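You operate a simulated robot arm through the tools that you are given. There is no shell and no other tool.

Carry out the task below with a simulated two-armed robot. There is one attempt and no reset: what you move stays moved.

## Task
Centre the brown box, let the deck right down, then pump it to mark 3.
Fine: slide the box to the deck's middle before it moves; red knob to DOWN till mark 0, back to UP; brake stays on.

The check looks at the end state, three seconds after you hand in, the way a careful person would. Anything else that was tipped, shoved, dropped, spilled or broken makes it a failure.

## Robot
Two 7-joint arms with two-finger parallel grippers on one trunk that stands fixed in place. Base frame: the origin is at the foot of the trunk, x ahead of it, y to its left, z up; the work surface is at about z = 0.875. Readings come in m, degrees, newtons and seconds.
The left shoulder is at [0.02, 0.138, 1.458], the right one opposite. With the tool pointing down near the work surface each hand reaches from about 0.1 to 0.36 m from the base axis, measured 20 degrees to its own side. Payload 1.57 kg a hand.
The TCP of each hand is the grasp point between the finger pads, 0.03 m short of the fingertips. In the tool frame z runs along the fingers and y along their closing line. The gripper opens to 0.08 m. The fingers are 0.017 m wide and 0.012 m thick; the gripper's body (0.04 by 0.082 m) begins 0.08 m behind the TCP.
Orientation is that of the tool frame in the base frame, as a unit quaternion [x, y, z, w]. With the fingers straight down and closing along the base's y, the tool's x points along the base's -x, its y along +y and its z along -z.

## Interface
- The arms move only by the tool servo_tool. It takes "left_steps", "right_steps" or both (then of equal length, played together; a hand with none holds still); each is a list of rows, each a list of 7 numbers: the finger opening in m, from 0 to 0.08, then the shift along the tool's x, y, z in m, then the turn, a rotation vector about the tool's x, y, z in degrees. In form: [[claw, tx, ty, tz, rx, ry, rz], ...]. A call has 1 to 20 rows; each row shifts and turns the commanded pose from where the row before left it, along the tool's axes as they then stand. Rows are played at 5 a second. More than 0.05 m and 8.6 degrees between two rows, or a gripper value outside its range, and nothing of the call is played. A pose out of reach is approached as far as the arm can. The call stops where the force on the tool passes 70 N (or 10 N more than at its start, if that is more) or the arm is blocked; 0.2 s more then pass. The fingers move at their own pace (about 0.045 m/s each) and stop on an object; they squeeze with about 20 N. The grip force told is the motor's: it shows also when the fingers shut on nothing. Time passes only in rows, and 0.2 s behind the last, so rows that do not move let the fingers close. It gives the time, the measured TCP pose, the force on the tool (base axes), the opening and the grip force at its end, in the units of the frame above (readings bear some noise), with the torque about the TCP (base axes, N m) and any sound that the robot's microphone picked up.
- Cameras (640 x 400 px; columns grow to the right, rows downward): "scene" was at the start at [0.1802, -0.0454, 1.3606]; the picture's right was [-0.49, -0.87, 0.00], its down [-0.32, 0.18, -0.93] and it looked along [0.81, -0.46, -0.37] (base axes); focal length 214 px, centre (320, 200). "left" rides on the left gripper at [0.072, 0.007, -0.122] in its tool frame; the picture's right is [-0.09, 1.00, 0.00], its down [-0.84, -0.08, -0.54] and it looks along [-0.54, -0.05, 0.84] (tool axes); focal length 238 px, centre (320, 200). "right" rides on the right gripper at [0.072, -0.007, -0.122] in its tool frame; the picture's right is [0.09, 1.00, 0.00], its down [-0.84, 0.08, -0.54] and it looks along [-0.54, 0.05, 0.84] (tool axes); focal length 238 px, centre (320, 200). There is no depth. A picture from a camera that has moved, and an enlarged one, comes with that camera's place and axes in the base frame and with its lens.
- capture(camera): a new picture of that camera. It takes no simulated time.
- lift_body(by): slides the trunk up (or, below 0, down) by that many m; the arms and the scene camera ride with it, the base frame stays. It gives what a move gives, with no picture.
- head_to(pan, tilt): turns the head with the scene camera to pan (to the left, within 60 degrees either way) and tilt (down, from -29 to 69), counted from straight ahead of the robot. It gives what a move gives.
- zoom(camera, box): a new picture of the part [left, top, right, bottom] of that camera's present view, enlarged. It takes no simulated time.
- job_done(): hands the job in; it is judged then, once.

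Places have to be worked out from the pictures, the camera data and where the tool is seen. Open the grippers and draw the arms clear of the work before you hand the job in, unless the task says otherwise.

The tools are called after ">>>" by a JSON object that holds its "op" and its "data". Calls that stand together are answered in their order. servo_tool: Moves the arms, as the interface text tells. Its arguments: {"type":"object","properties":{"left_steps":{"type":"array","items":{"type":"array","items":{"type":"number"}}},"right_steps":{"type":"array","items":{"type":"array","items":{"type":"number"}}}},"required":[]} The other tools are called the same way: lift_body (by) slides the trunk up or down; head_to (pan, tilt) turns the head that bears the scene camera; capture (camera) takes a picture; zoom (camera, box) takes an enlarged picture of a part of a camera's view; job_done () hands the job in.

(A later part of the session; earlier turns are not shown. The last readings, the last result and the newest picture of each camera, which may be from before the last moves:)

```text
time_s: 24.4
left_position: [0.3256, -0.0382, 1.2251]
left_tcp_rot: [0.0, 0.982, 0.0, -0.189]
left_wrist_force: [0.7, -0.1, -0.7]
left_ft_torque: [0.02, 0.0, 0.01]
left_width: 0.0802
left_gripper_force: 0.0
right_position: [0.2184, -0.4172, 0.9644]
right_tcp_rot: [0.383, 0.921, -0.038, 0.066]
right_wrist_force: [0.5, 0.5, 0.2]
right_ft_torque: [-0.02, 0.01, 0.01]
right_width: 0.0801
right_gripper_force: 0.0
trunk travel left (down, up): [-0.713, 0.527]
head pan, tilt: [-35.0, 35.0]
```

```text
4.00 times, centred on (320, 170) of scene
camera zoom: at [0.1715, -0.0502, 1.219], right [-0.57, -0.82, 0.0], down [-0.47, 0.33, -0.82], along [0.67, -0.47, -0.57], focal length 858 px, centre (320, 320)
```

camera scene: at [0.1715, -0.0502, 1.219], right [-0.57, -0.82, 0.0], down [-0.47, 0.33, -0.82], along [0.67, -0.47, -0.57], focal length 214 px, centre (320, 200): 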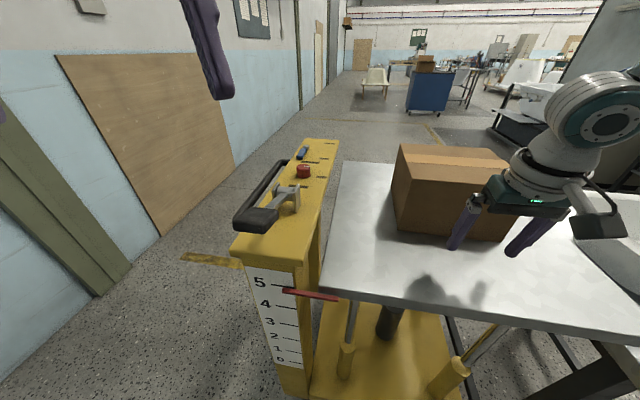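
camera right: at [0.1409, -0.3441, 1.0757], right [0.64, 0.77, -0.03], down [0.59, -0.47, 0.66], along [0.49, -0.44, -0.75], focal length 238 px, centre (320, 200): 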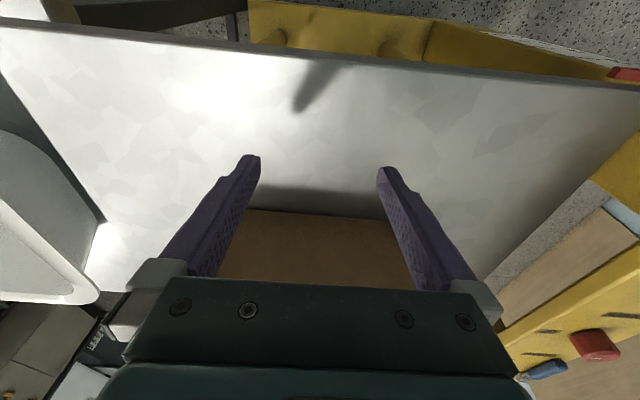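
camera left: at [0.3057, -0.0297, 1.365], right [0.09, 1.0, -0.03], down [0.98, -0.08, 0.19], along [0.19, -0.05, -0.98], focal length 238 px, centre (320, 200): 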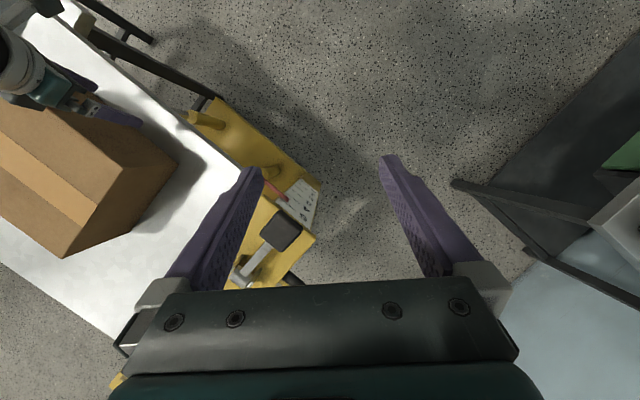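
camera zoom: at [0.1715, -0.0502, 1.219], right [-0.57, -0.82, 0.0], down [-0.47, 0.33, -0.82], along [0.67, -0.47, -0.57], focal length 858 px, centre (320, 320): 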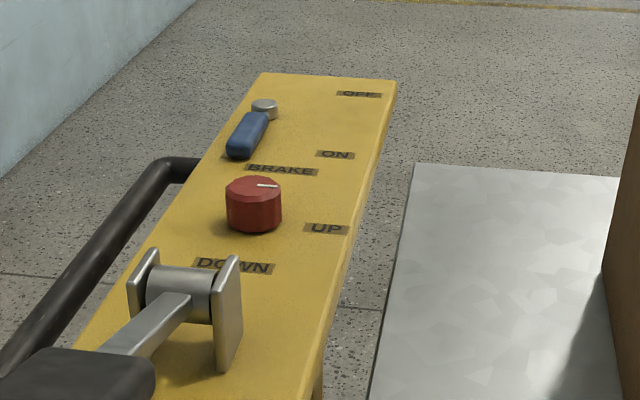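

Nothing is near the left hand on its left side. I straighten and raise the right hand well above the box, and slide the left hand 0.15 m to the left to make room.

>>> {"op": "servo_tool", "data": {"right_steps": [[0.08, 0.01, 0, -0.02, 0, 0, 0], [0.08, 0, 0, -0.03, 0, 8.5, 0], [0.08, 0, 0, -0.04, 0, 0, 0], [0.08, 0, 0, -0.04, 0, 0, 0], [0.08, 0, 0, -0.04, 0, 0, 0], [0.08, 0, 0, -0.03, 0, 0, 0]], "left_steps": [[0.08, 0, 0.03, 0, 0, 0, 0], [0.08, 0, 0.03, 0, 0, 0, 0], [0.08, 0, 0.03, 0, 0, 0, 0], [0.08, 0, 0.03, 0, 0, 0, 0], [0.08, 0, 0.03, 0, 0, 0, 0], [0.08, 0, 0, 0, 0, 0, 0]]}}

>>> {"op": "capture", "data": {"camera": "scene"}}

```text
time_s: 25.4
left_position: [0.3246, 0.0827, 1.2172]
left_tcp_rot: [0.006, 0.98, 0.004, -0.198]
left_wrist_force: [0.8, 0.4, -0.2]
left_ft_torque: [0.01, 0.01, -0.01]
left_width: 0.0799
left_gripper_force: 0.1
right_position: [0.2095, -0.3457, 1.0645]
right_tcp_rot: [0.365, 0.927, 0.077, -0.043]
right_wrist_force: [0.2, 0.4, 0.0]
right_ft_torque: [0.01, -0.01, 0.0]
right_width: 0.0796
right_gripper_force: 0.1
trunk travel left (down, up): [-0.713, 0.527]
head pan, tilt: [-35.0, 35.0]
stopped in row 5 (right hand): the arm was blocked; the commanded pose is now the measured one
```

```text
taken
camera scene: at [0.1714, -0.0504, 1.219], right [-0.57, -0.82, 0.0], down [-0.47, 0.33, -0.82], along [0.67, -0.47, -0.57], focal length 214 px, centre (320, 200)
```

scene: 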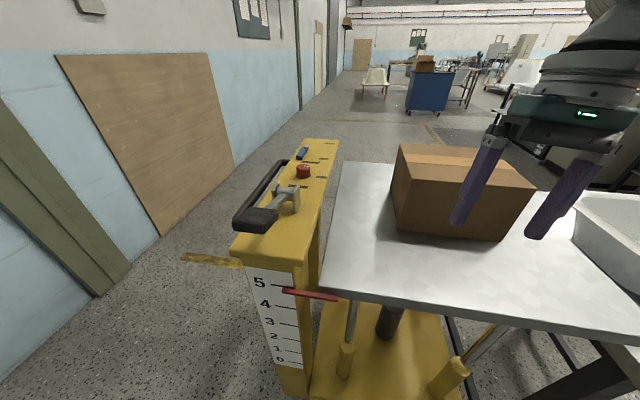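

The right arm hit its own joint limit while rising (hand now at [0.21,-0.346,1.065], tips just above the box top, in front of it). Extending is freer, so I move it forward toward the console along +x, straightening the tool.

>>> {"op": "servo_tool", "data": {"right_steps": [[0.08, -0.02, 0.033, -0.005, 1.6, -1.9, 0], [0.08, -0.02, 0.033, -0.005, 1.6, -1.9, 0], [0.08, -0.02, 0.033, -0.005, 1.6, -1.9, 0], [0.08, -0.02, 0.033, -0.005, 1.6, -1.9, 0], [0.08, 0, 0, 0, 0, 0, 0]]}}

>>> {"op": "capture", "data": {"camera": "scene"}}

```text
time_s: 26.6
left_position: [0.3245, 0.0844, 1.2171]
left_tcp_rot: [0.006, 0.98, 0.004, -0.199]
left_wrist_force: [0.0, 0.1, -0.2]
left_ft_torque: [0.0, 0.01, 0.01]
left_width: 0.0801
left_gripper_force: 0.1
right_position: [0.3606, -0.3059, 1.0849]
right_tcp_rot: [0.367, 0.93, 0.001, -0.004]
right_wrist_force: [-0.2, -1.0, 0.1]
right_ft_torque: [0.01, 0.02, -0.03]
right_width: 0.0799
right_gripper_force: 0.0
trunk travel left (down, up): [-0.713, 0.527]
head pan, tilt: [-35.0, 35.0]
```

```text
taken
camera scene: at [0.1716, -0.0501, 1.219], right [-0.57, -0.82, 0.0], down [-0.47, 0.33, -0.82], along [0.67, -0.47, -0.57], focal length 214 px, centre (320, 200)
```

scene: 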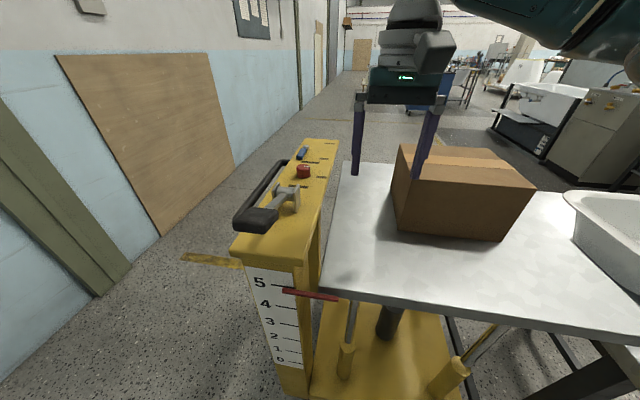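

The hand is vertical at [0.36,-0.306,1.085]. I now yaw it toward +45° (fingers along the console's length) while rising a little.

>>> {"op": "servo_tool", "data": {"right_steps": [[0.08, 0, 0, -0.01, 0, 0, -8], [0.08, 0, 0, -0.01, 0, 0, -8], [0.08, 0, 0, -0.01, 0, 0, -8], [0.08, 0, 0, 0, 0, 0, -8], [0.08, 0, 0, 0, 0, 0, -8], [0.08, 0, 0, 0, 0, 0, -8], [0.08, 0, 0, 0, 0, 0, -8], [0.08, 0, 0, 0, 0, 0, -8], [0.08, 0, 0, 0, 0, 0, -8], [0.08, 0, 0, 0, 0, 0, -8], [0.08, 0, 0, 0, 0, 0, -8], [0.08, 0, 0, 0, 0, 0, 0]]}}

>>> {"op": "capture", "data": {"camera": "right"}}

>>> {"op": "capture", "data": {"camera": "scene"}}

```text
time_s: 29.2
left_position: [0.3235, 0.0834, 1.2178]
left_tcp_rot: [0.007, 0.98, 0.005, -0.199]
left_wrist_force: [0.4, 0.7, -0.3]
left_ft_torque: [-0.01, -0.03, 0.02]
left_width: 0.0799
left_gripper_force: 0.0
right_position: [0.3593, -0.3067, 1.1161]
right_tcp_rot: [-0.384, 0.923, 0.004, -0.001]
right_wrist_force: [0.3, -0.3, -0.6]
right_ft_torque: [0.01, 0.01, 0.03]
right_width: 0.08
right_gripper_force: 0.1
trunk travel left (down, up): [-0.713, 0.527]
head pan, tilt: [-35.0, 35.0]
```

```text
taken
camera right: at [0.3154, -0.3626, 1.2384], right [-0.77, 0.64, 0.01], down [0.54, 0.64, 0.54], along [0.34, 0.42, -0.84], focal length 238 px, centre (320, 200)
```

right: 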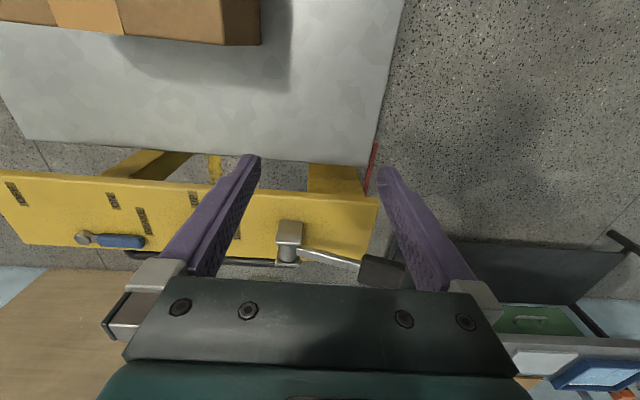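

```text
taken
camera scene: at [0.1715, -0.0502, 1.219], right [-0.57, -0.82, 0.0], down [-0.47, 0.33, -0.82], along [0.67, -0.47, -0.57], focal length 214 px, centre (320, 200)
```

scene: 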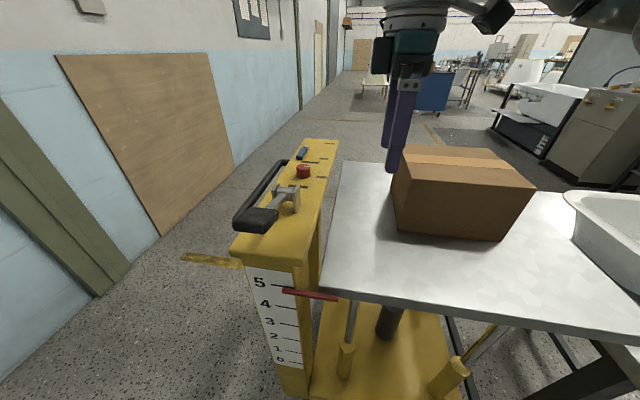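

Yaw is now +45°. I extend forward along +x in stages to find how far the arm reaches at this trunk height.

>>> {"op": "servo_tool", "data": {"right_steps": [[0.08, -0.0282, -0.0284, 0, 0, 0, 0], [0.08, -0.0282, -0.0284, 0, 0, 0, 0], [0.08, -0.0282, -0.0284, 0, 0, 0, 0], [0.08, -0.0282, -0.0284, 0, 0, 0, 0], [0.08, 0, 0, 0, 0, 0, 0]]}}

>>> {"op": "capture", "data": {"camera": "right"}}

```text
time_s: 30.4
left_position: [0.323, 0.084, 1.2174]
left_tcp_rot: [0.006, 0.98, 0.005, -0.199]
left_wrist_force: [0.3, -0.2, 0.5]
left_ft_torque: [0.01, 0.01, -0.01]
left_width: 0.0799
left_gripper_force: 0.1
right_position: [0.4677, -0.3101, 1.1168]
right_tcp_rot: [-0.383, 0.924, 0.003, 0.0]
right_wrist_force: [-0.1, -0.6, 0.8]
right_ft_torque: [0.03, 0.02, 0.01]
right_width: 0.08
right_gripper_force: 0.1
right hand out of reach, approached as far as the arm can: row 3, 4
trunk travel left (down, up): [-0.713, 0.527]
head pan, tilt: [-35.0, 35.0]
```

```text
taken
camera right: at [0.4236, -0.3644, 1.2387], right [-0.77, 0.64, 0.01], down [0.54, 0.64, 0.54], along [0.34, 0.42, -0.84], focal length 238 px, centre (320, 200)
```

right: 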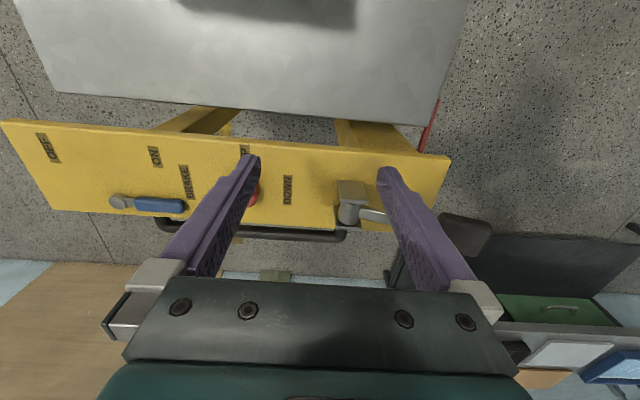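

With the tool vertical the arm reaches only x≈0.47 (wrist must stay within ≈0.48 m of the shoulder), so the knob at ≈[0.605,-0.30] needs a forward-tilted tool and a lower trunk. I raise the hand, turn heading to +20° and tilt the fingers forward ~56°.

>>> {"op": "servo_tool", "data": {"right_steps": [[0.08, 0, 0, -0.025, 0, 0, 0], [0.08, 0, 0, -0.025, 0, 0, 0], [0.08, 0, 0, -0.025, 0, 0, 0], [0.08, 0, 0, -0.025, 0, 0, 0], [0.08, 0, 0, 0, 0, 0, 8.3], [0.08, 0, 0, 0, 0, 0, 8.3], [0.08, 0, 0, 0, 0, 0, 8.3], [0.08, 0, 0, 0, 0, -8, 0], [0.08, 0, 0, 0, 0, -8, 0], [0.08, 0, 0, 0, 0, -8, 0], [0.08, 0, 0, 0, 0, -8, 0], [0.08, 0, 0, 0, 0, -8, 0], [0.08, 0, 0, 0, 0, -8, 0], [0.08, 0, 0, 0, 0, -8, 0], [0.08, 0, 0, 0, 0, 0, 0]]}}

>>> {"op": "capture", "data": {"camera": "scene"}}

>>> {"op": "capture", "data": {"camera": "right"}}

```text
time_s: 31.5
left_position: [0.3238, 0.0838, 1.2165]
left_tcp_rot: [0.008, 0.98, 0.005, -0.199]
left_wrist_force: [0.8, 0.0, 0.5]
left_ft_torque: [0.01, -0.01, 0.01]
left_width: 0.0801
left_gripper_force: 0.1
right_position: [0.4382, -0.308, 1.1566]
right_tcp_rot: [-0.365, 0.928, 0.027, -0.07]
right_wrist_force: [0.0, 0.0, -1.0]
right_ft_torque: [0.01, 0.02, 0.01]
right_width: 0.0802
right_gripper_force: 0.1
right hand out of reach, approached as far as the arm can: row 3, 4
trunk travel left (down, up): [-0.713, 0.527]
head pan, tilt: [-35.0, 35.0]
stopped in row 5 (right hand): the arm was blocked; the commanded pose is now the measured one
```

```text
taken
camera scene: at [0.1714, -0.0502, 1.219], right [-0.57, -0.82, 0.0], down [-0.47, 0.33, -0.82], along [0.67, -0.47, -0.57], focal length 214 px, centre (320, 200)
```

scene: 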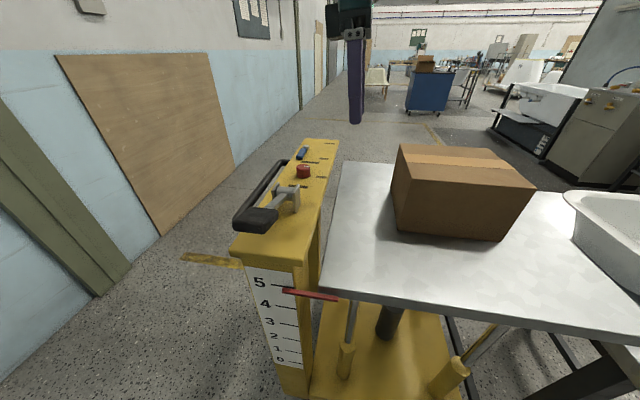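

```text
taken
camera right: at [0.4094, -0.3612, 1.285], right [-0.74, 0.67, 0.11], down [0.64, 0.63, 0.45], along [0.23, 0.4, -0.89], focal length 238 px, centre (320, 200)
```

right: 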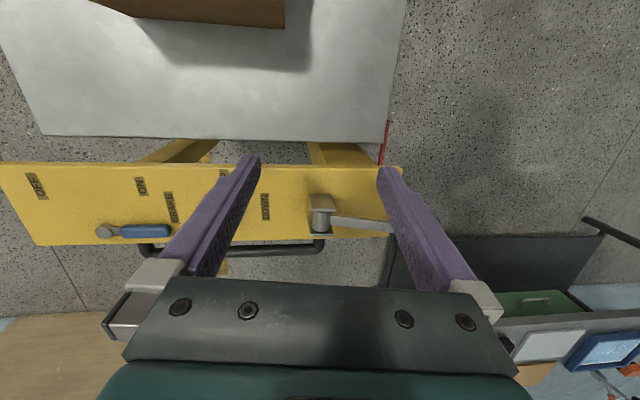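

The arm stopped at its reach limit, but the pose is fine ([0.438,-0.308,1.157]). Tilting forward now frees the wrist, so I tilt first, then turn the heading.

>>> {"op": "servo_tool", "data": {"right_steps": [[0.08, 0, 0, 0, 0, -8, 0], [0.08, 0, 0, 0, 0, -8, 0], [0.08, 0, 0, 0, 0, -8, 0], [0.08, 0, 0, 0, 0, -8, 0], [0.08, 0, 0, 0, 0, 0, 0]]}}

```text
time_s: 32.7
left_position: [0.3239, 0.0839, 1.2169]
left_tcp_rot: [0.007, 0.98, 0.005, -0.197]
left_wrist_force: [-0.1, -0.1, -0.4]
left_ft_torque: [0.01, 0.0, 0.01]
left_width: 0.0801
left_gripper_force: 0.0
right_position: [0.4855, -0.3226, 1.1513]
right_tcp_rot: [-0.347, 0.911, 0.13, 0.181]
right_wrist_force: [0.4, 0.0, -0.4]
right_ft_torque: [0.02, -0.02, -0.01]
right_width: 0.0801
right_gripper_force: 0.0
right hand out of reach, approached as far as the arm can: row 1, 2, 3, 4
trunk travel left (down, up): [-0.713, 0.527]
head pan, tilt: [-35.0, 35.0]
```

The tilt direction (heading ≈56°) pointed too far left; I now rotate about the base vertical by -40° to bring the heading to ≈16°, which also pulls the wrist back into reach.

>>> {"op": "servo_tool", "data": {"right_steps": [[0.08, 0, 0, 0, 3.36, -0.89, 7.2], [0.08, 0, 0, 0, 3.36, -0.89, 7.2], [0.08, 0, 0, 0, 3.36, -0.89, 7.2], [0.08, 0, 0, 0, 3.36, -0.89, 7.2], [0.08, 0, 0, 0, 3.36, -0.89, 7.2], [0.08, 0, 0, 0, 0, 0, 0]]}}

>>> {"op": "capture", "data": {"camera": "scene"}}

```text
time_s: 34.1
left_position: [0.324, 0.0836, 1.2172]
left_tcp_rot: [0.006, 0.98, 0.005, -0.199]
left_wrist_force: [-1.1, 0.4, 0.3]
left_ft_torque: [0.01, 0.01, 0.01]
left_width: 0.08
left_gripper_force: 0.2
right_position: [0.5312, -0.3571, 1.1493]
right_tcp_rot: [-0.001, 0.975, 0.06, 0.213]
right_wrist_force: [0.5, -0.2, -0.8]
right_ft_torque: [-0.01, -0.01, 0.0]
right_width: 0.08
right_gripper_force: 0.1
right hand out of reach, approached as far as the arm can: row 1, 2, 3, 4, 5
trunk travel left (down, up): [-0.713, 0.527]
head pan, tilt: [-35.0, 35.0]
```

```text
taken
camera scene: at [0.1715, -0.0502, 1.219], right [-0.57, -0.82, 0.0], down [-0.47, 0.33, -0.82], along [0.67, -0.47, -0.57], focal length 214 px, centre (320, 200)
```

scene: 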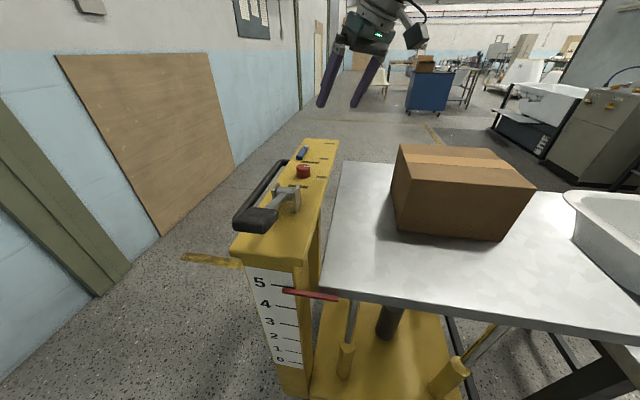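

Orientation is now heading ≈16°, tilt ≈26°, TCP [0.531,-0.357,1.149]. I issue an idle row to learn whether the commanded pose differs from the measured one.

>>> {"op": "servo_tool", "data": {"right_steps": [[0.08, 0, 0, 0, 0, 0, 0], [0.08, 0, 0, 0, 0, 0, 0]]}}

```text
time_s: 34.7
left_position: [0.3214, 0.0837, 1.2176]
left_tcp_rot: [0.007, 0.98, 0.004, -0.198]
left_wrist_force: [-0.4, -0.2, 0.3]
left_ft_torque: [0.01, 0.0, -0.01]
left_width: 0.0802
left_gripper_force: 0.1
right_position: [0.5303, -0.3557, 1.151]
right_tcp_rot: [-0.003, 0.975, 0.059, 0.213]
right_wrist_force: [-0.4, -0.2, 0.7]
right_ft_torque: [0.0, -0.03, 0.03]
right_width: 0.08
right_gripper_force: 0.0
trunk travel left (down, up): [-0.713, 0.527]
head pan, tilt: [-35.0, 35.0]
```

The commanded pose now equals the measured one. I level the closing line (roll -15°), tilt on to ≈54°, and raise 6 cm so that lowering the trunk next leaves the fingers above the console.

>>> {"op": "servo_tool", "data": {"right_steps": [[0.08, 0, 0, 0, 0, 0, -7.7], [0.08, 0, 0, 0, 0, 0, -7.6], [0.08, 0, 0, 0, 0, -8, 0], [0.08, 0, 0, 0, 0, -8, 0], [0.08, 0, 0, 0, 0, -8, 0], [0.08, 0, 0, 0, 0, -4, 0], [0.08, -0.0243, 0, -0.0177, 0, 0, 0], [0.08, -0.0243, 0, -0.0177, 0, 0, 0], [0.08, 0, 0, 0, 0, 0, 0]]}}

>>> {"op": "capture", "data": {"camera": "scene"}}

>>> {"op": "capture", "data": {"camera": "right"}}

```text
time_s: 36.7
left_position: [0.3247, 0.0833, 1.217]
left_tcp_rot: [0.006, 0.98, 0.005, -0.199]
left_wrist_force: [-0.3, -0.1, 0.3]
left_ft_torque: [-0.01, -0.01, -0.01]
left_width: 0.0801
left_gripper_force: 0.1
right_position: [0.5872, -0.3766, 1.2204]
right_tcp_rot: [-0.129, 0.879, 0.062, 0.455]
right_wrist_force: [0.3, -0.4, 0.1]
right_ft_torque: [0.02, -0.02, 0.01]
right_width: 0.0802
right_gripper_force: 0.0
right hand out of reach, approached as far as the arm can: row 3, 4, 5, 6, 7
trunk travel left (down, up): [-0.713, 0.527]
head pan, tilt: [-35.0, 35.0]
```

```text
taken
camera scene: at [0.1715, -0.0502, 1.219], right [-0.57, -0.82, 0.0], down [-0.47, 0.33, -0.82], along [0.67, -0.47, -0.57], focal length 214 px, centre (320, 200)
```

scene: 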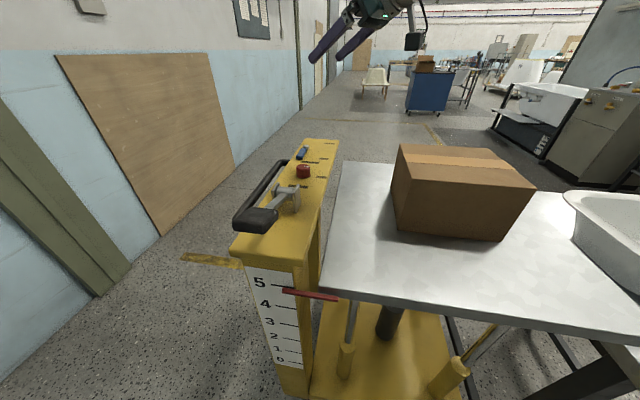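

```text
taken
camera right: at [0.4547, -0.4221, 1.2321], right [-0.33, 0.94, -0.08], down [0.01, 0.09, 1.0], along [0.94, 0.33, -0.05], focal length 238 px, centre (320, 200)
```

right: 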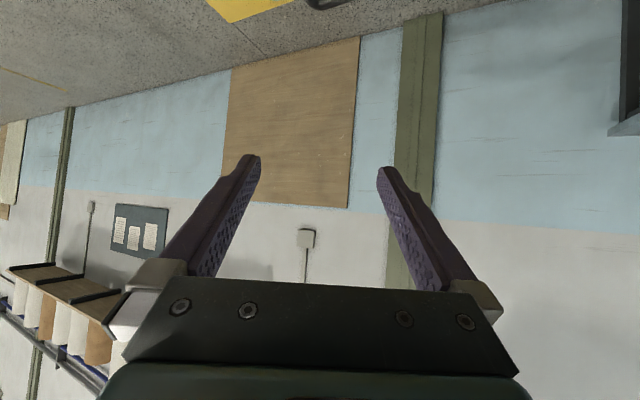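

Hand is at [0.587,-0.377,1.220], tilt 55°, heading 16°, closing line level. I lower the trunk 0.2 m, which should leave the fingers ~1.0 m high over the gap beside the console.

>>> {"op": "lift_body", "data": {"by": -0.1}}

>>> {"op": "capture", "data": {"camera": "scene"}}

>>> {"op": "capture", "data": {"camera": "left"}}

```text
time_s: 38.1
left_position: [0.3236, 0.0836, 1.1184]
left_tcp_rot: [0.007, 0.98, 0.004, -0.198]
left_wrist_force: [-0.3, 0.1, -0.5]
left_ft_torque: [-0.02, 0.01, 0.03]
left_width: 0.0799
left_gripper_force: 0.0
right_position: [0.5869, -0.3766, 1.1199]
right_tcp_rot: [-0.128, 0.879, 0.061, 0.455]
right_wrist_force: [0.5, -0.5, 0.3]
right_ft_torque: [0.02, 0.01, 0.0]
right_width: 0.0801
right_gripper_force: 0.0
trunk travel left (down, up): [-0.613, 0.627]
head pan, tilt: [-35.0, 35.0]
```

```text
taken
camera scene: at [0.1716, -0.0502, 1.1191], right [-0.57, -0.82, 0.0], down [-0.47, 0.33, -0.82], along [0.67, -0.47, -0.57], focal length 214 px, centre (320, 200)
```

scene: 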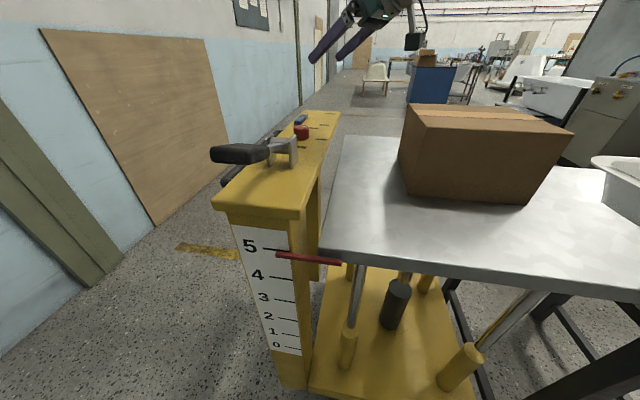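

```text
taken
camera left: at [0.3059, 0.0905, 1.2577], right [0.1, 0.99, -0.03], down [0.98, -0.09, 0.17], along [0.17, -0.05, -0.98], focal length 238 px, centre (320, 200)
```

left: 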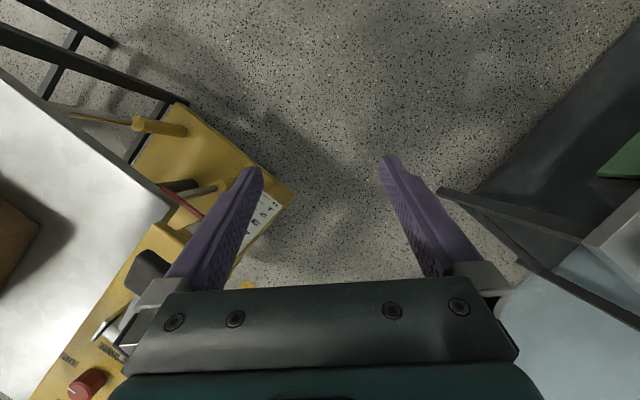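

The lowering went cleanly. I check the right forearm/elbow clearance over the box before lowering further.

>>> {"op": "head_to", "data": {"pan": -60, "tilt": 15}}

>>> {"op": "capture", "data": {"camera": "scene"}}

```text
time_s: 39.0
left_position: [0.3249, 0.0832, 1.117]
left_tcp_rot: [0.007, 0.98, 0.004, -0.199]
left_wrist_force: [-0.5, 0.2, -0.1]
left_ft_torque: [0.02, 0.01, -0.03]
left_width: 0.0802
left_gripper_force: 0.2
right_position: [0.5871, -0.377, 1.1206]
right_tcp_rot: [-0.127, 0.879, 0.061, 0.456]
right_wrist_force: [0.7, 0.4, -0.8]
right_ft_torque: [-0.02, -0.02, 0.0]
right_width: 0.08
right_gripper_force: 0.1
trunk travel left (down, up): [-0.613, 0.627]
head pan, tilt: [-60.0, 15.0]
```

```text
taken
camera scene: at [0.1461, -0.0806, 1.151], right [-0.87, -0.5, 0.0], down [-0.13, 0.22, -0.97], along [0.48, -0.84, -0.26], focal length 214 px, centre (320, 200)
```

scene: 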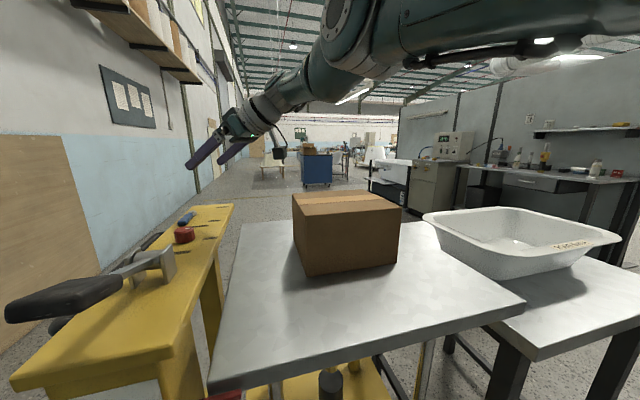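

The elbow and forearm are well above the box and tub. I lower another 0.1 m.

>>> {"op": "lift_body", "data": {"by": -0.1}}

>>> {"op": "head_to", "data": {"pan": -35, "tilt": 25}}

>>> {"op": "capture", "data": {"camera": "scene"}}

>>> {"op": "capture", "data": {"camera": "right"}}

```text
time_s: 40.3
left_position: [0.3251, 0.0841, 1.0172]
left_tcp_rot: [0.007, 0.98, 0.005, -0.198]
left_wrist_force: [0.1, -0.6, -1.4]
left_ft_torque: [-0.04, -0.03, -0.03]
left_width: 0.0803
left_gripper_force: 0.1
right_position: [0.5873, -0.3774, 1.0211]
right_tcp_rot: [-0.129, 0.879, 0.062, 0.456]
right_wrist_force: [0.9, -0.1, 0.8]
right_ft_torque: [0.02, -0.02, 0.01]
right_width: 0.0801
right_gripper_force: 0.1
trunk travel left (down, up): [-0.513, 0.727]
head pan, tilt: [-60.0, 15.0]
```

```text
time_s: 41.2
left_position: [0.3243, 0.0833, 1.0178]
left_tcp_rot: [0.007, 0.98, 0.005, -0.198]
left_wrist_force: [-0.3, 0.2, -0.6]
left_ft_torque: [0.01, -0.02, -0.02]
left_width: 0.0802
left_gripper_force: 0.0
right_position: [0.5873, -0.3766, 1.02]
right_tcp_rot: [-0.128, 0.878, 0.062, 0.456]
right_wrist_force: [0.1, -0.4, -0.1]
right_ft_torque: [-0.01, 0.0, -0.01]
right_width: 0.08
right_gripper_force: 0.0
trunk travel left (down, up): [-0.513, 0.727]
head pan, tilt: [-35.0, 25.0]
```

```text
taken
camera scene: at [0.1748, -0.0526, 1.0348], right [-0.57, -0.82, 0.0], down [-0.35, 0.24, -0.91], along [0.74, -0.52, -0.42], focal length 214 px, centre (320, 200)
```

scene: 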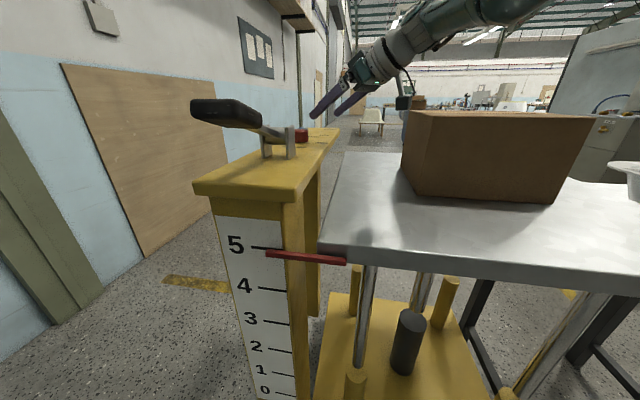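

```text
taken
camera right: at [0.4548, -0.422, 1.0319], right [-0.33, 0.94, -0.08], down [0.01, 0.09, 1.0], along [0.94, 0.33, -0.04], focal length 238 px, centre (320, 200)
```

right: 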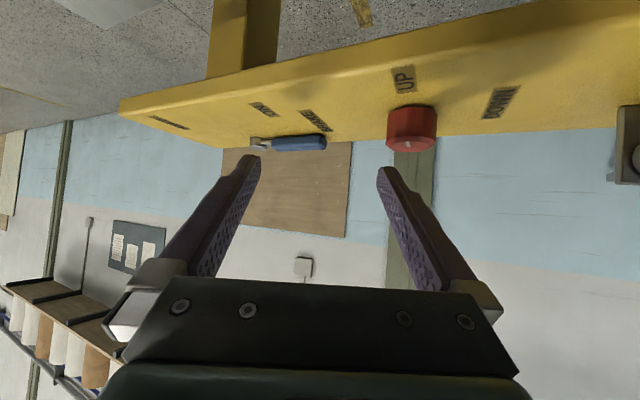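

The wrist camera confirms the knob's top at ≈[0.609,-0.300,0.972] and the brake handle's tip at ≈[0.675,-0.345]. I move to a pre-grasp point straight above the knob with the fingers narrowed to 0.06 m.

>>> {"op": "servo_tool", "data": {"right_steps": [[0.06, -0.0083, 0.0337, 0.0112, 0, 0, 0], [0.06, -0.0083, 0.0337, 0.0112, 0, 0, 0], [0.06, 0, 0, 0, 0, 0, 0], [0.06, 0, 0, 0, 0, 0, 0]]}}

>>> {"op": "capture", "data": {"camera": "right"}}

>>> {"op": "zoom", "data": {"camera": "scene", "box": [240, 60, 440, 200]}}

```text
time_s: 42.2
left_position: [0.3251, 0.0838, 1.0165]
left_tcp_rot: [0.007, 0.98, 0.004, -0.198]
left_wrist_force: [-0.4, -0.9, 0.3]
left_ft_torque: [-0.02, 0.04, -0.03]
left_width: 0.08
left_gripper_force: 0.0
right_position: [0.6184, -0.3119, 1.0207]
right_tcp_rot: [-0.128, 0.879, 0.061, 0.455]
right_wrist_force: [0.1, -0.2, -0.2]
right_ft_torque: [0.0, -0.01, -0.02]
right_width: 0.06
right_gripper_force: 0.0
right hand out of reach, approached as far as the arm can: row 1, 2
trunk travel left (down, up): [-0.513, 0.727]
head pan, tilt: [-35.0, 25.0]
```

```text
taken
camera right: at [0.4844, -0.3576, 1.0323], right [-0.33, 0.94, -0.08], down [0.01, 0.09, 1.0], along [0.94, 0.33, -0.05], focal length 238 px, centre (320, 200)
```

right: 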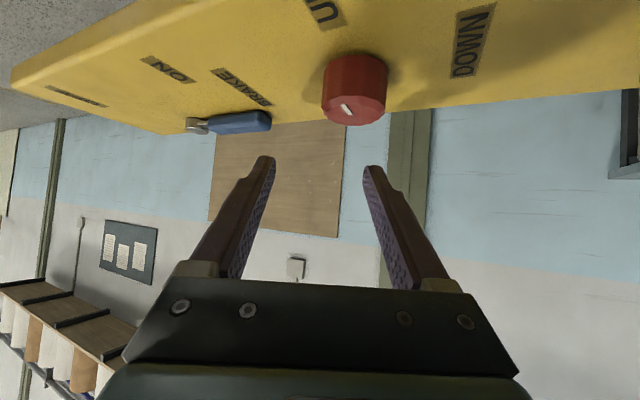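

```text
2.86 times, centred on (340, 130) of scene
camera zoom: at [0.1748, -0.0525, 1.0348], right [-0.57, -0.82, 0.0], down [-0.35, 0.24, -0.91], along [0.74, -0.52, -0.42], focal length 613 px, centre (263, 400)
```

zoom: 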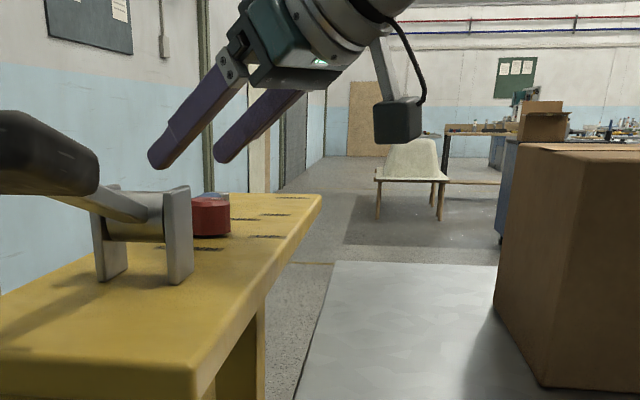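

TCP ended at [0.618,-0.312,1.021]; the knob re-measures at [0.610,-0.299]. I correct to the pre-grasp point and check again before descending.

>>> {"op": "servo_tool", "data": {"right_steps": [[0.06, 0.0109, 0.0148, -0.0156, 0, 0, 0], [0.06, 0, 0, 0, 0, 0, 0]]}}

>>> {"op": "capture", "data": {"camera": "right"}}

```text
time_s: 42.8
left_position: [0.3244, 0.084, 1.0161]
left_tcp_rot: [0.007, 0.98, 0.006, -0.199]
left_wrist_force: [0.0, 0.4, -0.5]
left_ft_torque: [-0.01, -0.03, -0.01]
left_width: 0.08
left_gripper_force: 0.1
right_position: [0.6168, -0.3128, 1.0208]
right_tcp_rot: [-0.129, 0.879, 0.061, 0.455]
right_wrist_force: [-0.1, -0.2, -0.3]
right_ft_torque: [-0.01, 0.04, 0.04]
right_width: 0.0597
right_gripper_force: 0.2
right hand out of reach, approached as far as the arm can: row 1
trunk travel left (down, up): [-0.513, 0.727]
head pan, tilt: [-35.0, 25.0]
```

```text
taken
camera right: at [0.4843, -0.3578, 1.0322], right [-0.33, 0.94, -0.08], down [0.02, 0.09, 1.0], along [0.94, 0.33, -0.05], focal length 238 px, centre (320, 200)
```

right: 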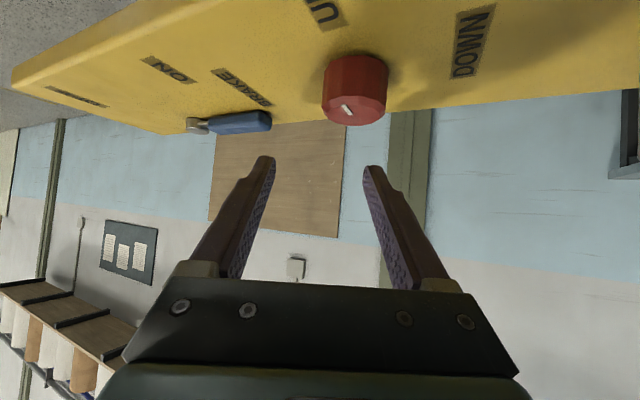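

The backward correction was refused although it lies inward, so a joint limit (not distance) is binding. I probe which small motions are free: first straight down 1 cm, then turning the heading a few degrees clockwise.

>>> {"op": "servo_tool", "data": {"right_steps": [[0.06, 0.0082, 0, 0.0058, 0, 0, 0], [0.06, 0, 0, 0, 0, 0, 0]]}}

>>> {"op": "servo_tool", "data": {"right_steps": [[0.06, 0, 0, 0, 4.08, 0, 2.9], [0.06, 0, 0, 0, 4.08, 0, 2.9], [0.06, 0, 0, 0, 0, 0, 0]]}}

```text
time_s: 43.4
left_position: [0.3246, 0.0843, 1.0184]
left_tcp_rot: [0.007, 0.98, 0.005, -0.199]
left_wrist_force: [0.4, -0.2, -0.2]
left_ft_torque: [0.03, -0.02, 0.0]
left_width: 0.08
left_gripper_force: 0.1
right_position: [0.6174, -0.3125, 1.0107]
right_tcp_rot: [-0.128, 0.879, 0.061, 0.456]
right_wrist_force: [0.4, -0.7, -0.7]
right_ft_torque: [-0.02, -0.01, 0.01]
right_width: 0.0602
right_gripper_force: 0.0
trunk travel left (down, up): [-0.513, 0.727]
head pan, tilt: [-35.0, 25.0]
```

```text
time_s: 44.2
left_position: [0.3256, 0.0847, 1.0179]
left_tcp_rot: [0.007, 0.98, 0.005, -0.199]
left_wrist_force: [-0.2, 0.5, 0.3]
left_ft_torque: [-0.03, 0.02, 0.0]
left_width: 0.08
left_gripper_force: 0.0
right_position: [0.6296, -0.3166, 1.01]
right_tcp_rot: [-0.052, 0.887, 0.023, 0.459]
right_wrist_force: [0.0, -0.2, 0.8]
right_ft_torque: [0.02, 0.01, -0.02]
right_width: 0.06
right_gripper_force: 0.0
right hand out of reach, approached as far as the arm can: row 1, 2
trunk travel left (down, up): [-0.513, 0.727]
head pan, tilt: [-35.0, 25.0]
```

Pattern: the wrist is always ≈0.49 m from the shoulder, i.e. the elbow is straight (singular), which prevents pulling in. I raise the hand 5 cm first, then reduce the tilt while pulling inward so the elbow flexes.

>>> {"op": "servo_tool", "data": {"right_steps": [[0.06, -0.0204, 0, -0.0145, 0, 0, 0], [0.06, -0.0204, 0, -0.0145, 0, 0, 0], [0.06, 0, 0, 0, 0, 0, 0]]}}

>>> {"op": "servo_tool", "data": {"right_steps": [[0.06, 0.0374, 0.01, -0.0163, 0, 8, 0], [0.06, 0.0374, 0.01, -0.0163, 0, 8, 0], [0.06, 0, 0, 0, 0, 0, 0]]}}

```text
time_s: 45.0
left_position: [0.3241, 0.0841, 1.0176]
left_tcp_rot: [0.006, 0.98, 0.004, -0.199]
left_wrist_force: [0.5, 0.3, -1.1]
left_ft_torque: [0.01, 0.03, 0.0]
left_width: 0.0801
left_gripper_force: 0.0
right_position: [0.6317, -0.3158, 1.0602]
right_tcp_rot: [-0.051, 0.886, 0.022, 0.46]
right_wrist_force: [0.7, 0.3, 0.1]
right_ft_torque: [0.01, 0.01, -0.02]
right_width: 0.0602
right_gripper_force: 0.0
trunk travel left (down, up): [-0.513, 0.727]
head pan, tilt: [-35.0, 25.0]
```

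```text
time_s: 45.8
left_position: [0.324, 0.0839, 1.0167]
left_tcp_rot: [0.006, 0.98, 0.004, -0.198]
left_wrist_force: [0.3, 0.6, 0.9]
left_ft_torque: [-0.01, -0.01, -0.01]
left_width: 0.0801
left_gripper_force: 0.0
right_position: [0.5572, -0.308, 1.0217]
right_tcp_rot: [-0.053, 0.942, 0.014, 0.332]
right_wrist_force: [-0.8, -0.3, -0.7]
right_ft_torque: [0.03, 0.03, 0.01]
right_width: 0.0602
right_gripper_force: 0.0
trunk travel left (down, up): [-0.513, 0.727]
head pan, tilt: [-35.0, 25.0]
```

That worked: TCP [0.557,-0.308,1.022], tilt 39°, wrist 0.453 m from the shoulder (elbow flexed again). Now I tilt forward to ≈53° and turn heading to ≈14° in place.

>>> {"op": "servo_tool", "data": {"right_steps": [[0.06, 0, 0, 0, 0, -7.2, 0], [0.06, 0, 0, 0, 0, -7.2, 0], [0.06, 0, 0, 0, -6.7, 0, -5.05], [0.06, 0, 0, 0, 0, 0, 0]]}}

>>> {"op": "capture", "data": {"camera": "right"}}

```text
time_s: 46.8
left_position: [0.325, 0.0842, 1.0175]
left_tcp_rot: [0.007, 0.98, 0.005, -0.199]
left_wrist_force: [-0.2, 0.0, 0.9]
left_ft_torque: [-0.02, -0.01, 0.03]
left_width: 0.0801
left_gripper_force: 0.0
right_position: [0.5561, -0.3064, 1.0217]
right_tcp_rot: [-0.117, 0.887, 0.054, 0.444]
right_wrist_force: [-1.1, -1.5, 0.4]
right_ft_torque: [-0.01, -0.02, 0.03]
right_width: 0.0601
right_gripper_force: 0.2
trunk travel left (down, up): [-0.513, 0.727]
head pan, tilt: [-35.0, 25.0]
```

```text
taken
camera right: at [0.4237, -0.3478, 1.0379], right [-0.31, 0.95, -0.08], down [0.04, 0.1, 0.99], along [0.95, 0.3, -0.07], focal length 238 px, centre (320, 200)
```

right: 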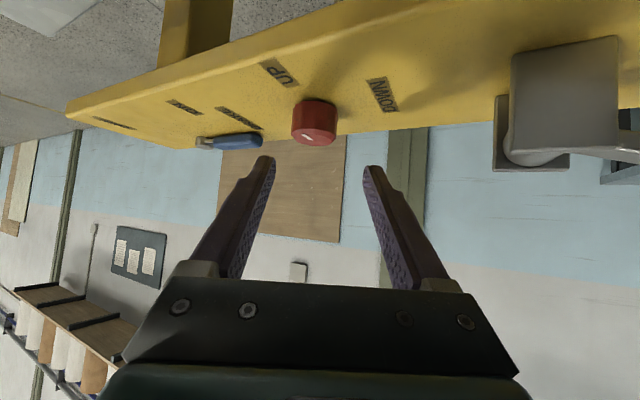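

Tilt 53°, heading 14°, closing line level, knob re-measured at [0.610,-0.2995]. I move forward to the point above the knob.

>>> {"op": "servo_tool", "data": {"right_steps": [[0.06, -0.0119, -0.0035, 0.0159, 0, 0, 0], [0.06, -0.0118, -0.0034, 0.0158, 0, 0, 0], [0.06, 0, 0, 0, 0, 0, 0]]}}

>>> {"op": "capture", "data": {"camera": "right"}}

>>> {"op": "zoom", "data": {"camera": "scene", "box": [240, 60, 440, 200]}}

```text
time_s: 47.6
left_position: [0.3237, 0.083, 1.0177]
left_tcp_rot: [0.007, 0.98, 0.005, -0.199]
left_wrist_force: [0.6, 0.2, -0.2]
left_ft_torque: [-0.03, -0.01, 0.03]
left_width: 0.0801
left_gripper_force: 0.1
right_position: [0.5975, -0.3008, 1.0215]
right_tcp_rot: [-0.117, 0.887, 0.054, 0.444]
right_wrist_force: [0.7, -0.3, -0.3]
right_ft_torque: [0.0, -0.02, 0.02]
right_width: 0.06
right_gripper_force: 0.0
trunk travel left (down, up): [-0.513, 0.727]
head pan, tilt: [-35.0, 25.0]
```

```text
taken
camera right: at [0.4647, -0.3429, 1.0374], right [-0.31, 0.95, -0.08], down [0.04, 0.1, 0.99], along [0.95, 0.3, -0.07], focal length 238 px, centre (320, 200)
```

right: 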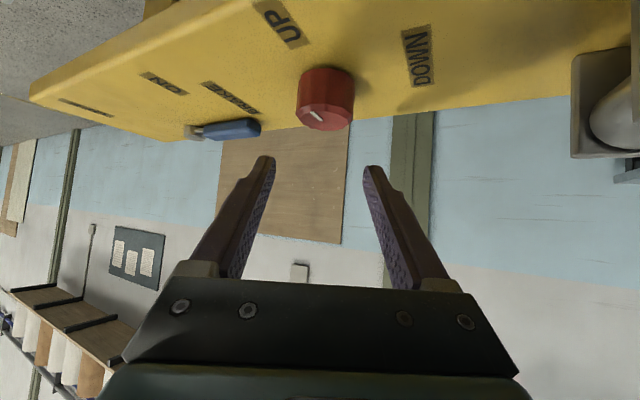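

```text
2.86 times, centred on (340, 130) of scene
camera zoom: at [0.1748, -0.0525, 1.0348], right [-0.57, -0.82, 0.0], down [-0.35, 0.24, -0.91], along [0.74, -0.52, -0.42], focal length 613 px, centre (263, 400)
```

zoom: 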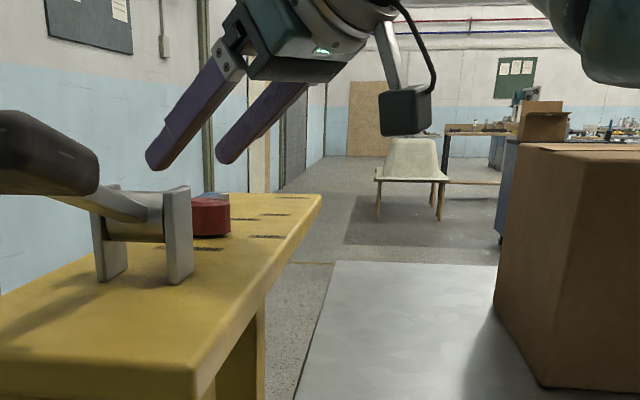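

Fingers are centred over the knob within ~2 mm laterally. I descend ~4.4 cm so they straddle it, keeping the tips just above the console top.

>>> {"op": "servo_tool", "data": {"right_steps": [[0.06, 0.0119, -0.001, 0.009, 0, 0, 0], [0.06, 0.0119, 0, 0.009, 0, 0, 0], [0.06, 0.0119, 0, 0.009, 0, 0, 0], [0.06, 0, 0, 0, 0, 0, 0]]}}

>>> {"op": "capture", "data": {"camera": "right"}}

>>> {"op": "zoom", "data": {"camera": "scene", "box": [260, 80, 420, 180]}}

```text
time_s: 48.6
left_position: [0.3253, 0.0838, 1.0172]
left_tcp_rot: [0.006, 0.98, 0.004, -0.198]
left_wrist_force: [-0.1, 0.1, -0.3]
left_ft_torque: [0.02, 0.0, 0.01]
left_width: 0.0799
left_gripper_force: 0.1
right_position: [0.5991, -0.3027, 0.9773]
right_tcp_rot: [-0.116, 0.887, 0.053, 0.444]
right_wrist_force: [-0.5, -0.6, -0.7]
right_ft_torque: [0.0, -0.04, 0.0]
right_width: 0.06
right_gripper_force: 0.1
trunk travel left (down, up): [-0.513, 0.727]
head pan, tilt: [-35.0, 25.0]
```

```text
taken
camera right: at [0.4651, -0.3443, 0.9937], right [-0.31, 0.95, -0.08], down [0.04, 0.1, 0.99], along [0.95, 0.3, -0.07], focal length 238 px, centre (320, 200)
```

right: 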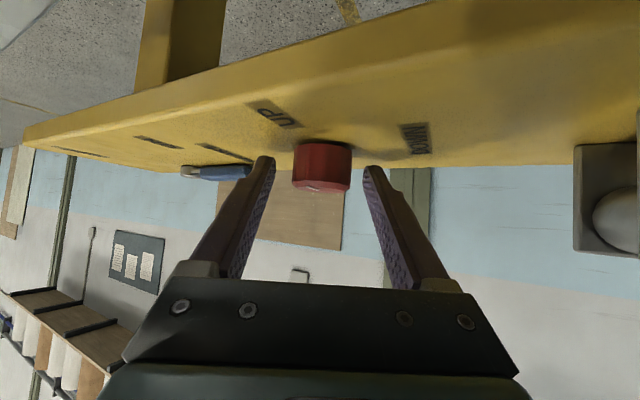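

```text
4.00 times, centred on (340, 130) of scene
camera zoom: at [0.1748, -0.0526, 1.0348], right [-0.57, -0.82, 0.0], down [-0.35, 0.24, -0.91], along [0.74, -0.52, -0.42], focal length 858 px, centre (240, 480)
```

zoom: 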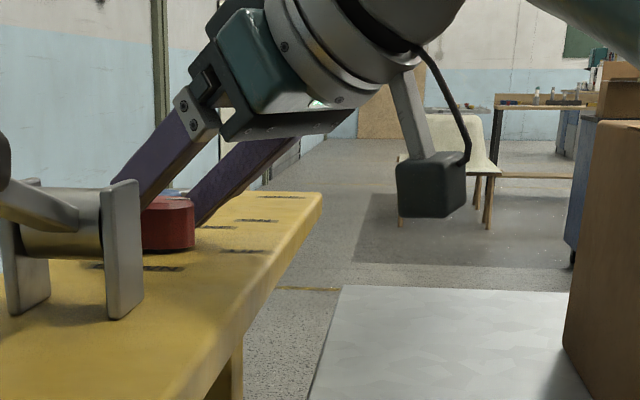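

The knob sits between the two fingertips. I close the gripper on it.

>>> {"op": "servo_tool", "data": {"right_steps": [[0.03, 0, 0, 0, 0, 0, 0], [0.02, 0, 0, 0, 0, 0, 0], [0.0, 0, 0, 0, 0, 0, 0], [0.0, 0, 0, 0, 0, 0, 0]]}}

>>> {"op": "capture", "data": {"camera": "right"}}

```text
time_s: 49.6
left_position: [0.3241, 0.0849, 1.0177]
left_tcp_rot: [0.006, 0.98, 0.004, -0.199]
left_wrist_force: [-0.2, -1.1, 0.5]
left_ft_torque: [-0.02, -0.02, 0.02]
left_width: 0.0799
left_gripper_force: 0.1
right_position: [0.5987, -0.3026, 0.9777]
right_tcp_rot: [-0.117, 0.887, 0.055, 0.444]
right_wrist_force: [0.5, 1.8, 0.5]
right_ft_torque: [0.29, 0.16, 0.03]
right_width: 0.0355
right_gripper_force: 35.5
trunk travel left (down, up): [-0.513, 0.727]
head pan, tilt: [-35.0, 25.0]
```

```text
taken
camera right: at [0.465, -0.3437, 0.9937], right [-0.31, 0.95, -0.08], down [0.04, 0.1, 0.99], along [0.95, 0.3, -0.07], focal length 238 px, centre (320, 200)
```

right: 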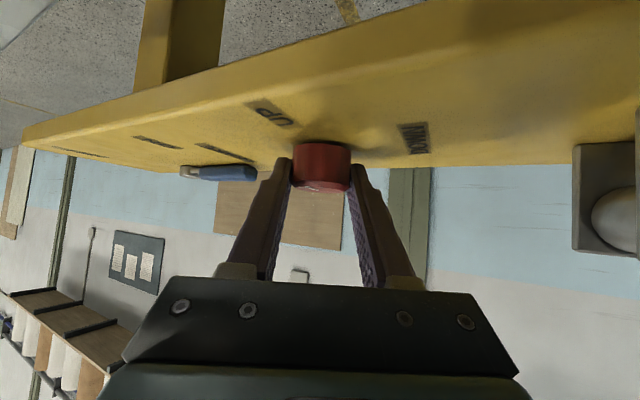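

Grip is firm (width 0.0355 m, little side force). I turn clockwise ~20° about the knob's vertical axis in three small rows.

>>> {"op": "servo_tool", "data": {"right_steps": [[0.0, 0, 0.0014, 0, 5.33, 0, 4.0], [0.0, 0, 0.0014, 0, 5.33, 0, 4.0], [0.0, 0, 0.0014, 0, 5.33, 0, 4.0], [0.0, 0, 0, 0, 0, 0, 0]]}}

>>> {"op": "capture", "data": {"camera": "right"}}

>>> {"op": "capture", "data": {"camera": "scene"}}

```text
time_s: 50.6
left_position: [0.3252, 0.0828, 1.0164]
left_tcp_rot: [0.006, 0.98, 0.004, -0.197]
left_wrist_force: [-0.5, 0.3, -0.4]
left_ft_torque: [0.01, 0.0, 0.01]
left_width: 0.0799
left_gripper_force: 0.1
right_position: [0.5967, -0.2994, 0.9784]
right_tcp_rot: [0.039, 0.892, -0.025, 0.449]
right_wrist_force: [12.5, -6.6, -6.8]
right_ft_torque: [0.27, 0.29, -0.03]
right_width: 0.0353
right_gripper_force: 42.1
trunk travel left (down, up): [-0.513, 0.727]
head pan, tilt: [-35.0, 25.0]
```

```text
taken
camera right: at [0.4584, -0.2926, 0.9934], right [0.04, 1.0, -0.08], down [0.07, 0.08, 0.99], along [1.0, -0.04, -0.07], focal length 238 px, centre (320, 200)
```

right: 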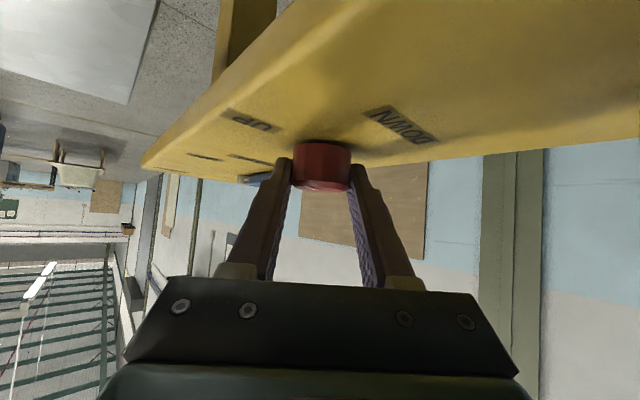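

```text
taken
camera scene: at [0.1762, -0.0533, 1.035], right [-0.57, -0.82, 0.0], down [-0.34, 0.24, -0.91], along [0.74, -0.52, -0.42], focal length 214 px, centre (320, 200)
```

scene: 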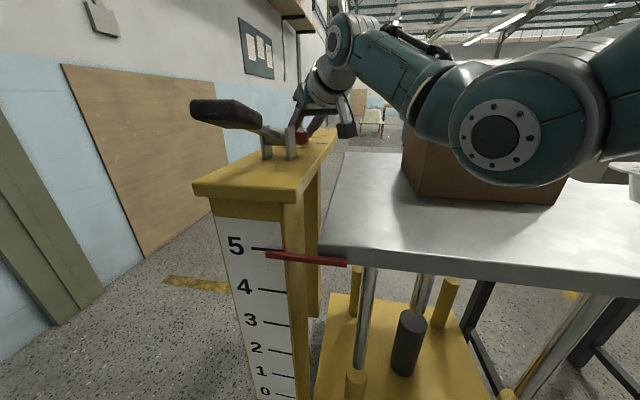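

The tool turned 20° (heading ≈-6°) with the grip holding. I zoom on the knob to check whether it followed and inspect the elbow, which has dropped in front of the box.

>>> {"op": "zoom", "data": {"camera": "right", "box": [260, 120, 390, 210]}}

>>> {"op": "capture", "data": {"camera": "left"}}

>>> {"op": "zoom", "data": {"camera": "scene", "box": [240, 0, 640, 260]}}

```text
4.44 times, centred on (325, 165) of right
camera zoom: at [0.4584, -0.2926, 0.9934], right [0.04, 1.0, -0.08], down [0.07, 0.08, 0.99], along [1.0, -0.04, -0.07], focal length 1059 px, centre (298, 356)
```

zoom: 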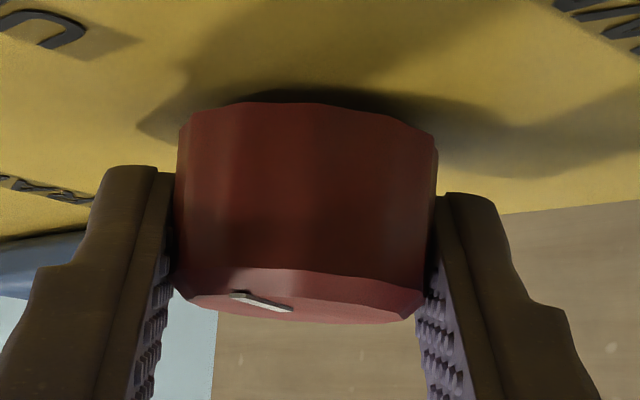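

```text
taken
camera left: at [0.307, 0.0899, 1.158], right [0.1, 0.99, -0.03], down [0.98, -0.09, 0.17], along [0.17, -0.05, -0.98], focal length 238 px, centre (320, 200)
```

left: 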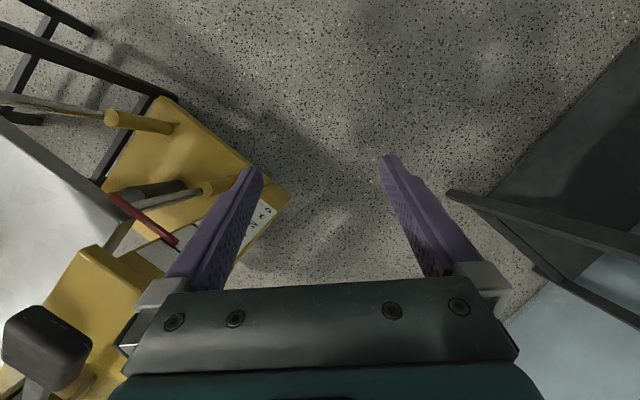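

```text
1.54 times, centred on (440, 130) of scene
camera zoom: at [0.1762, -0.0533, 1.035], right [-0.57, -0.82, 0.0], down [-0.34, 0.24, -0.91], along [0.74, -0.52, -0.42], focal length 330 px, centre (135, 308)
```

zoom: 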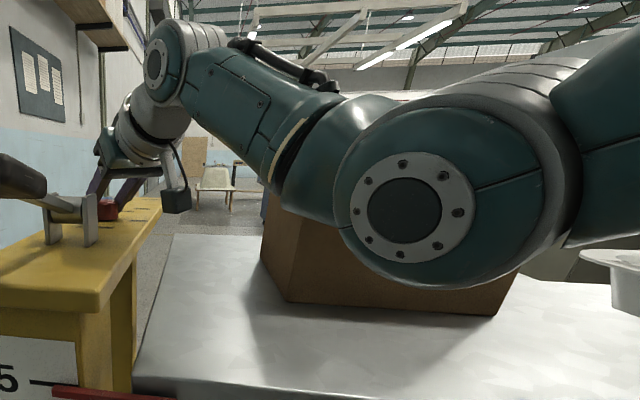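

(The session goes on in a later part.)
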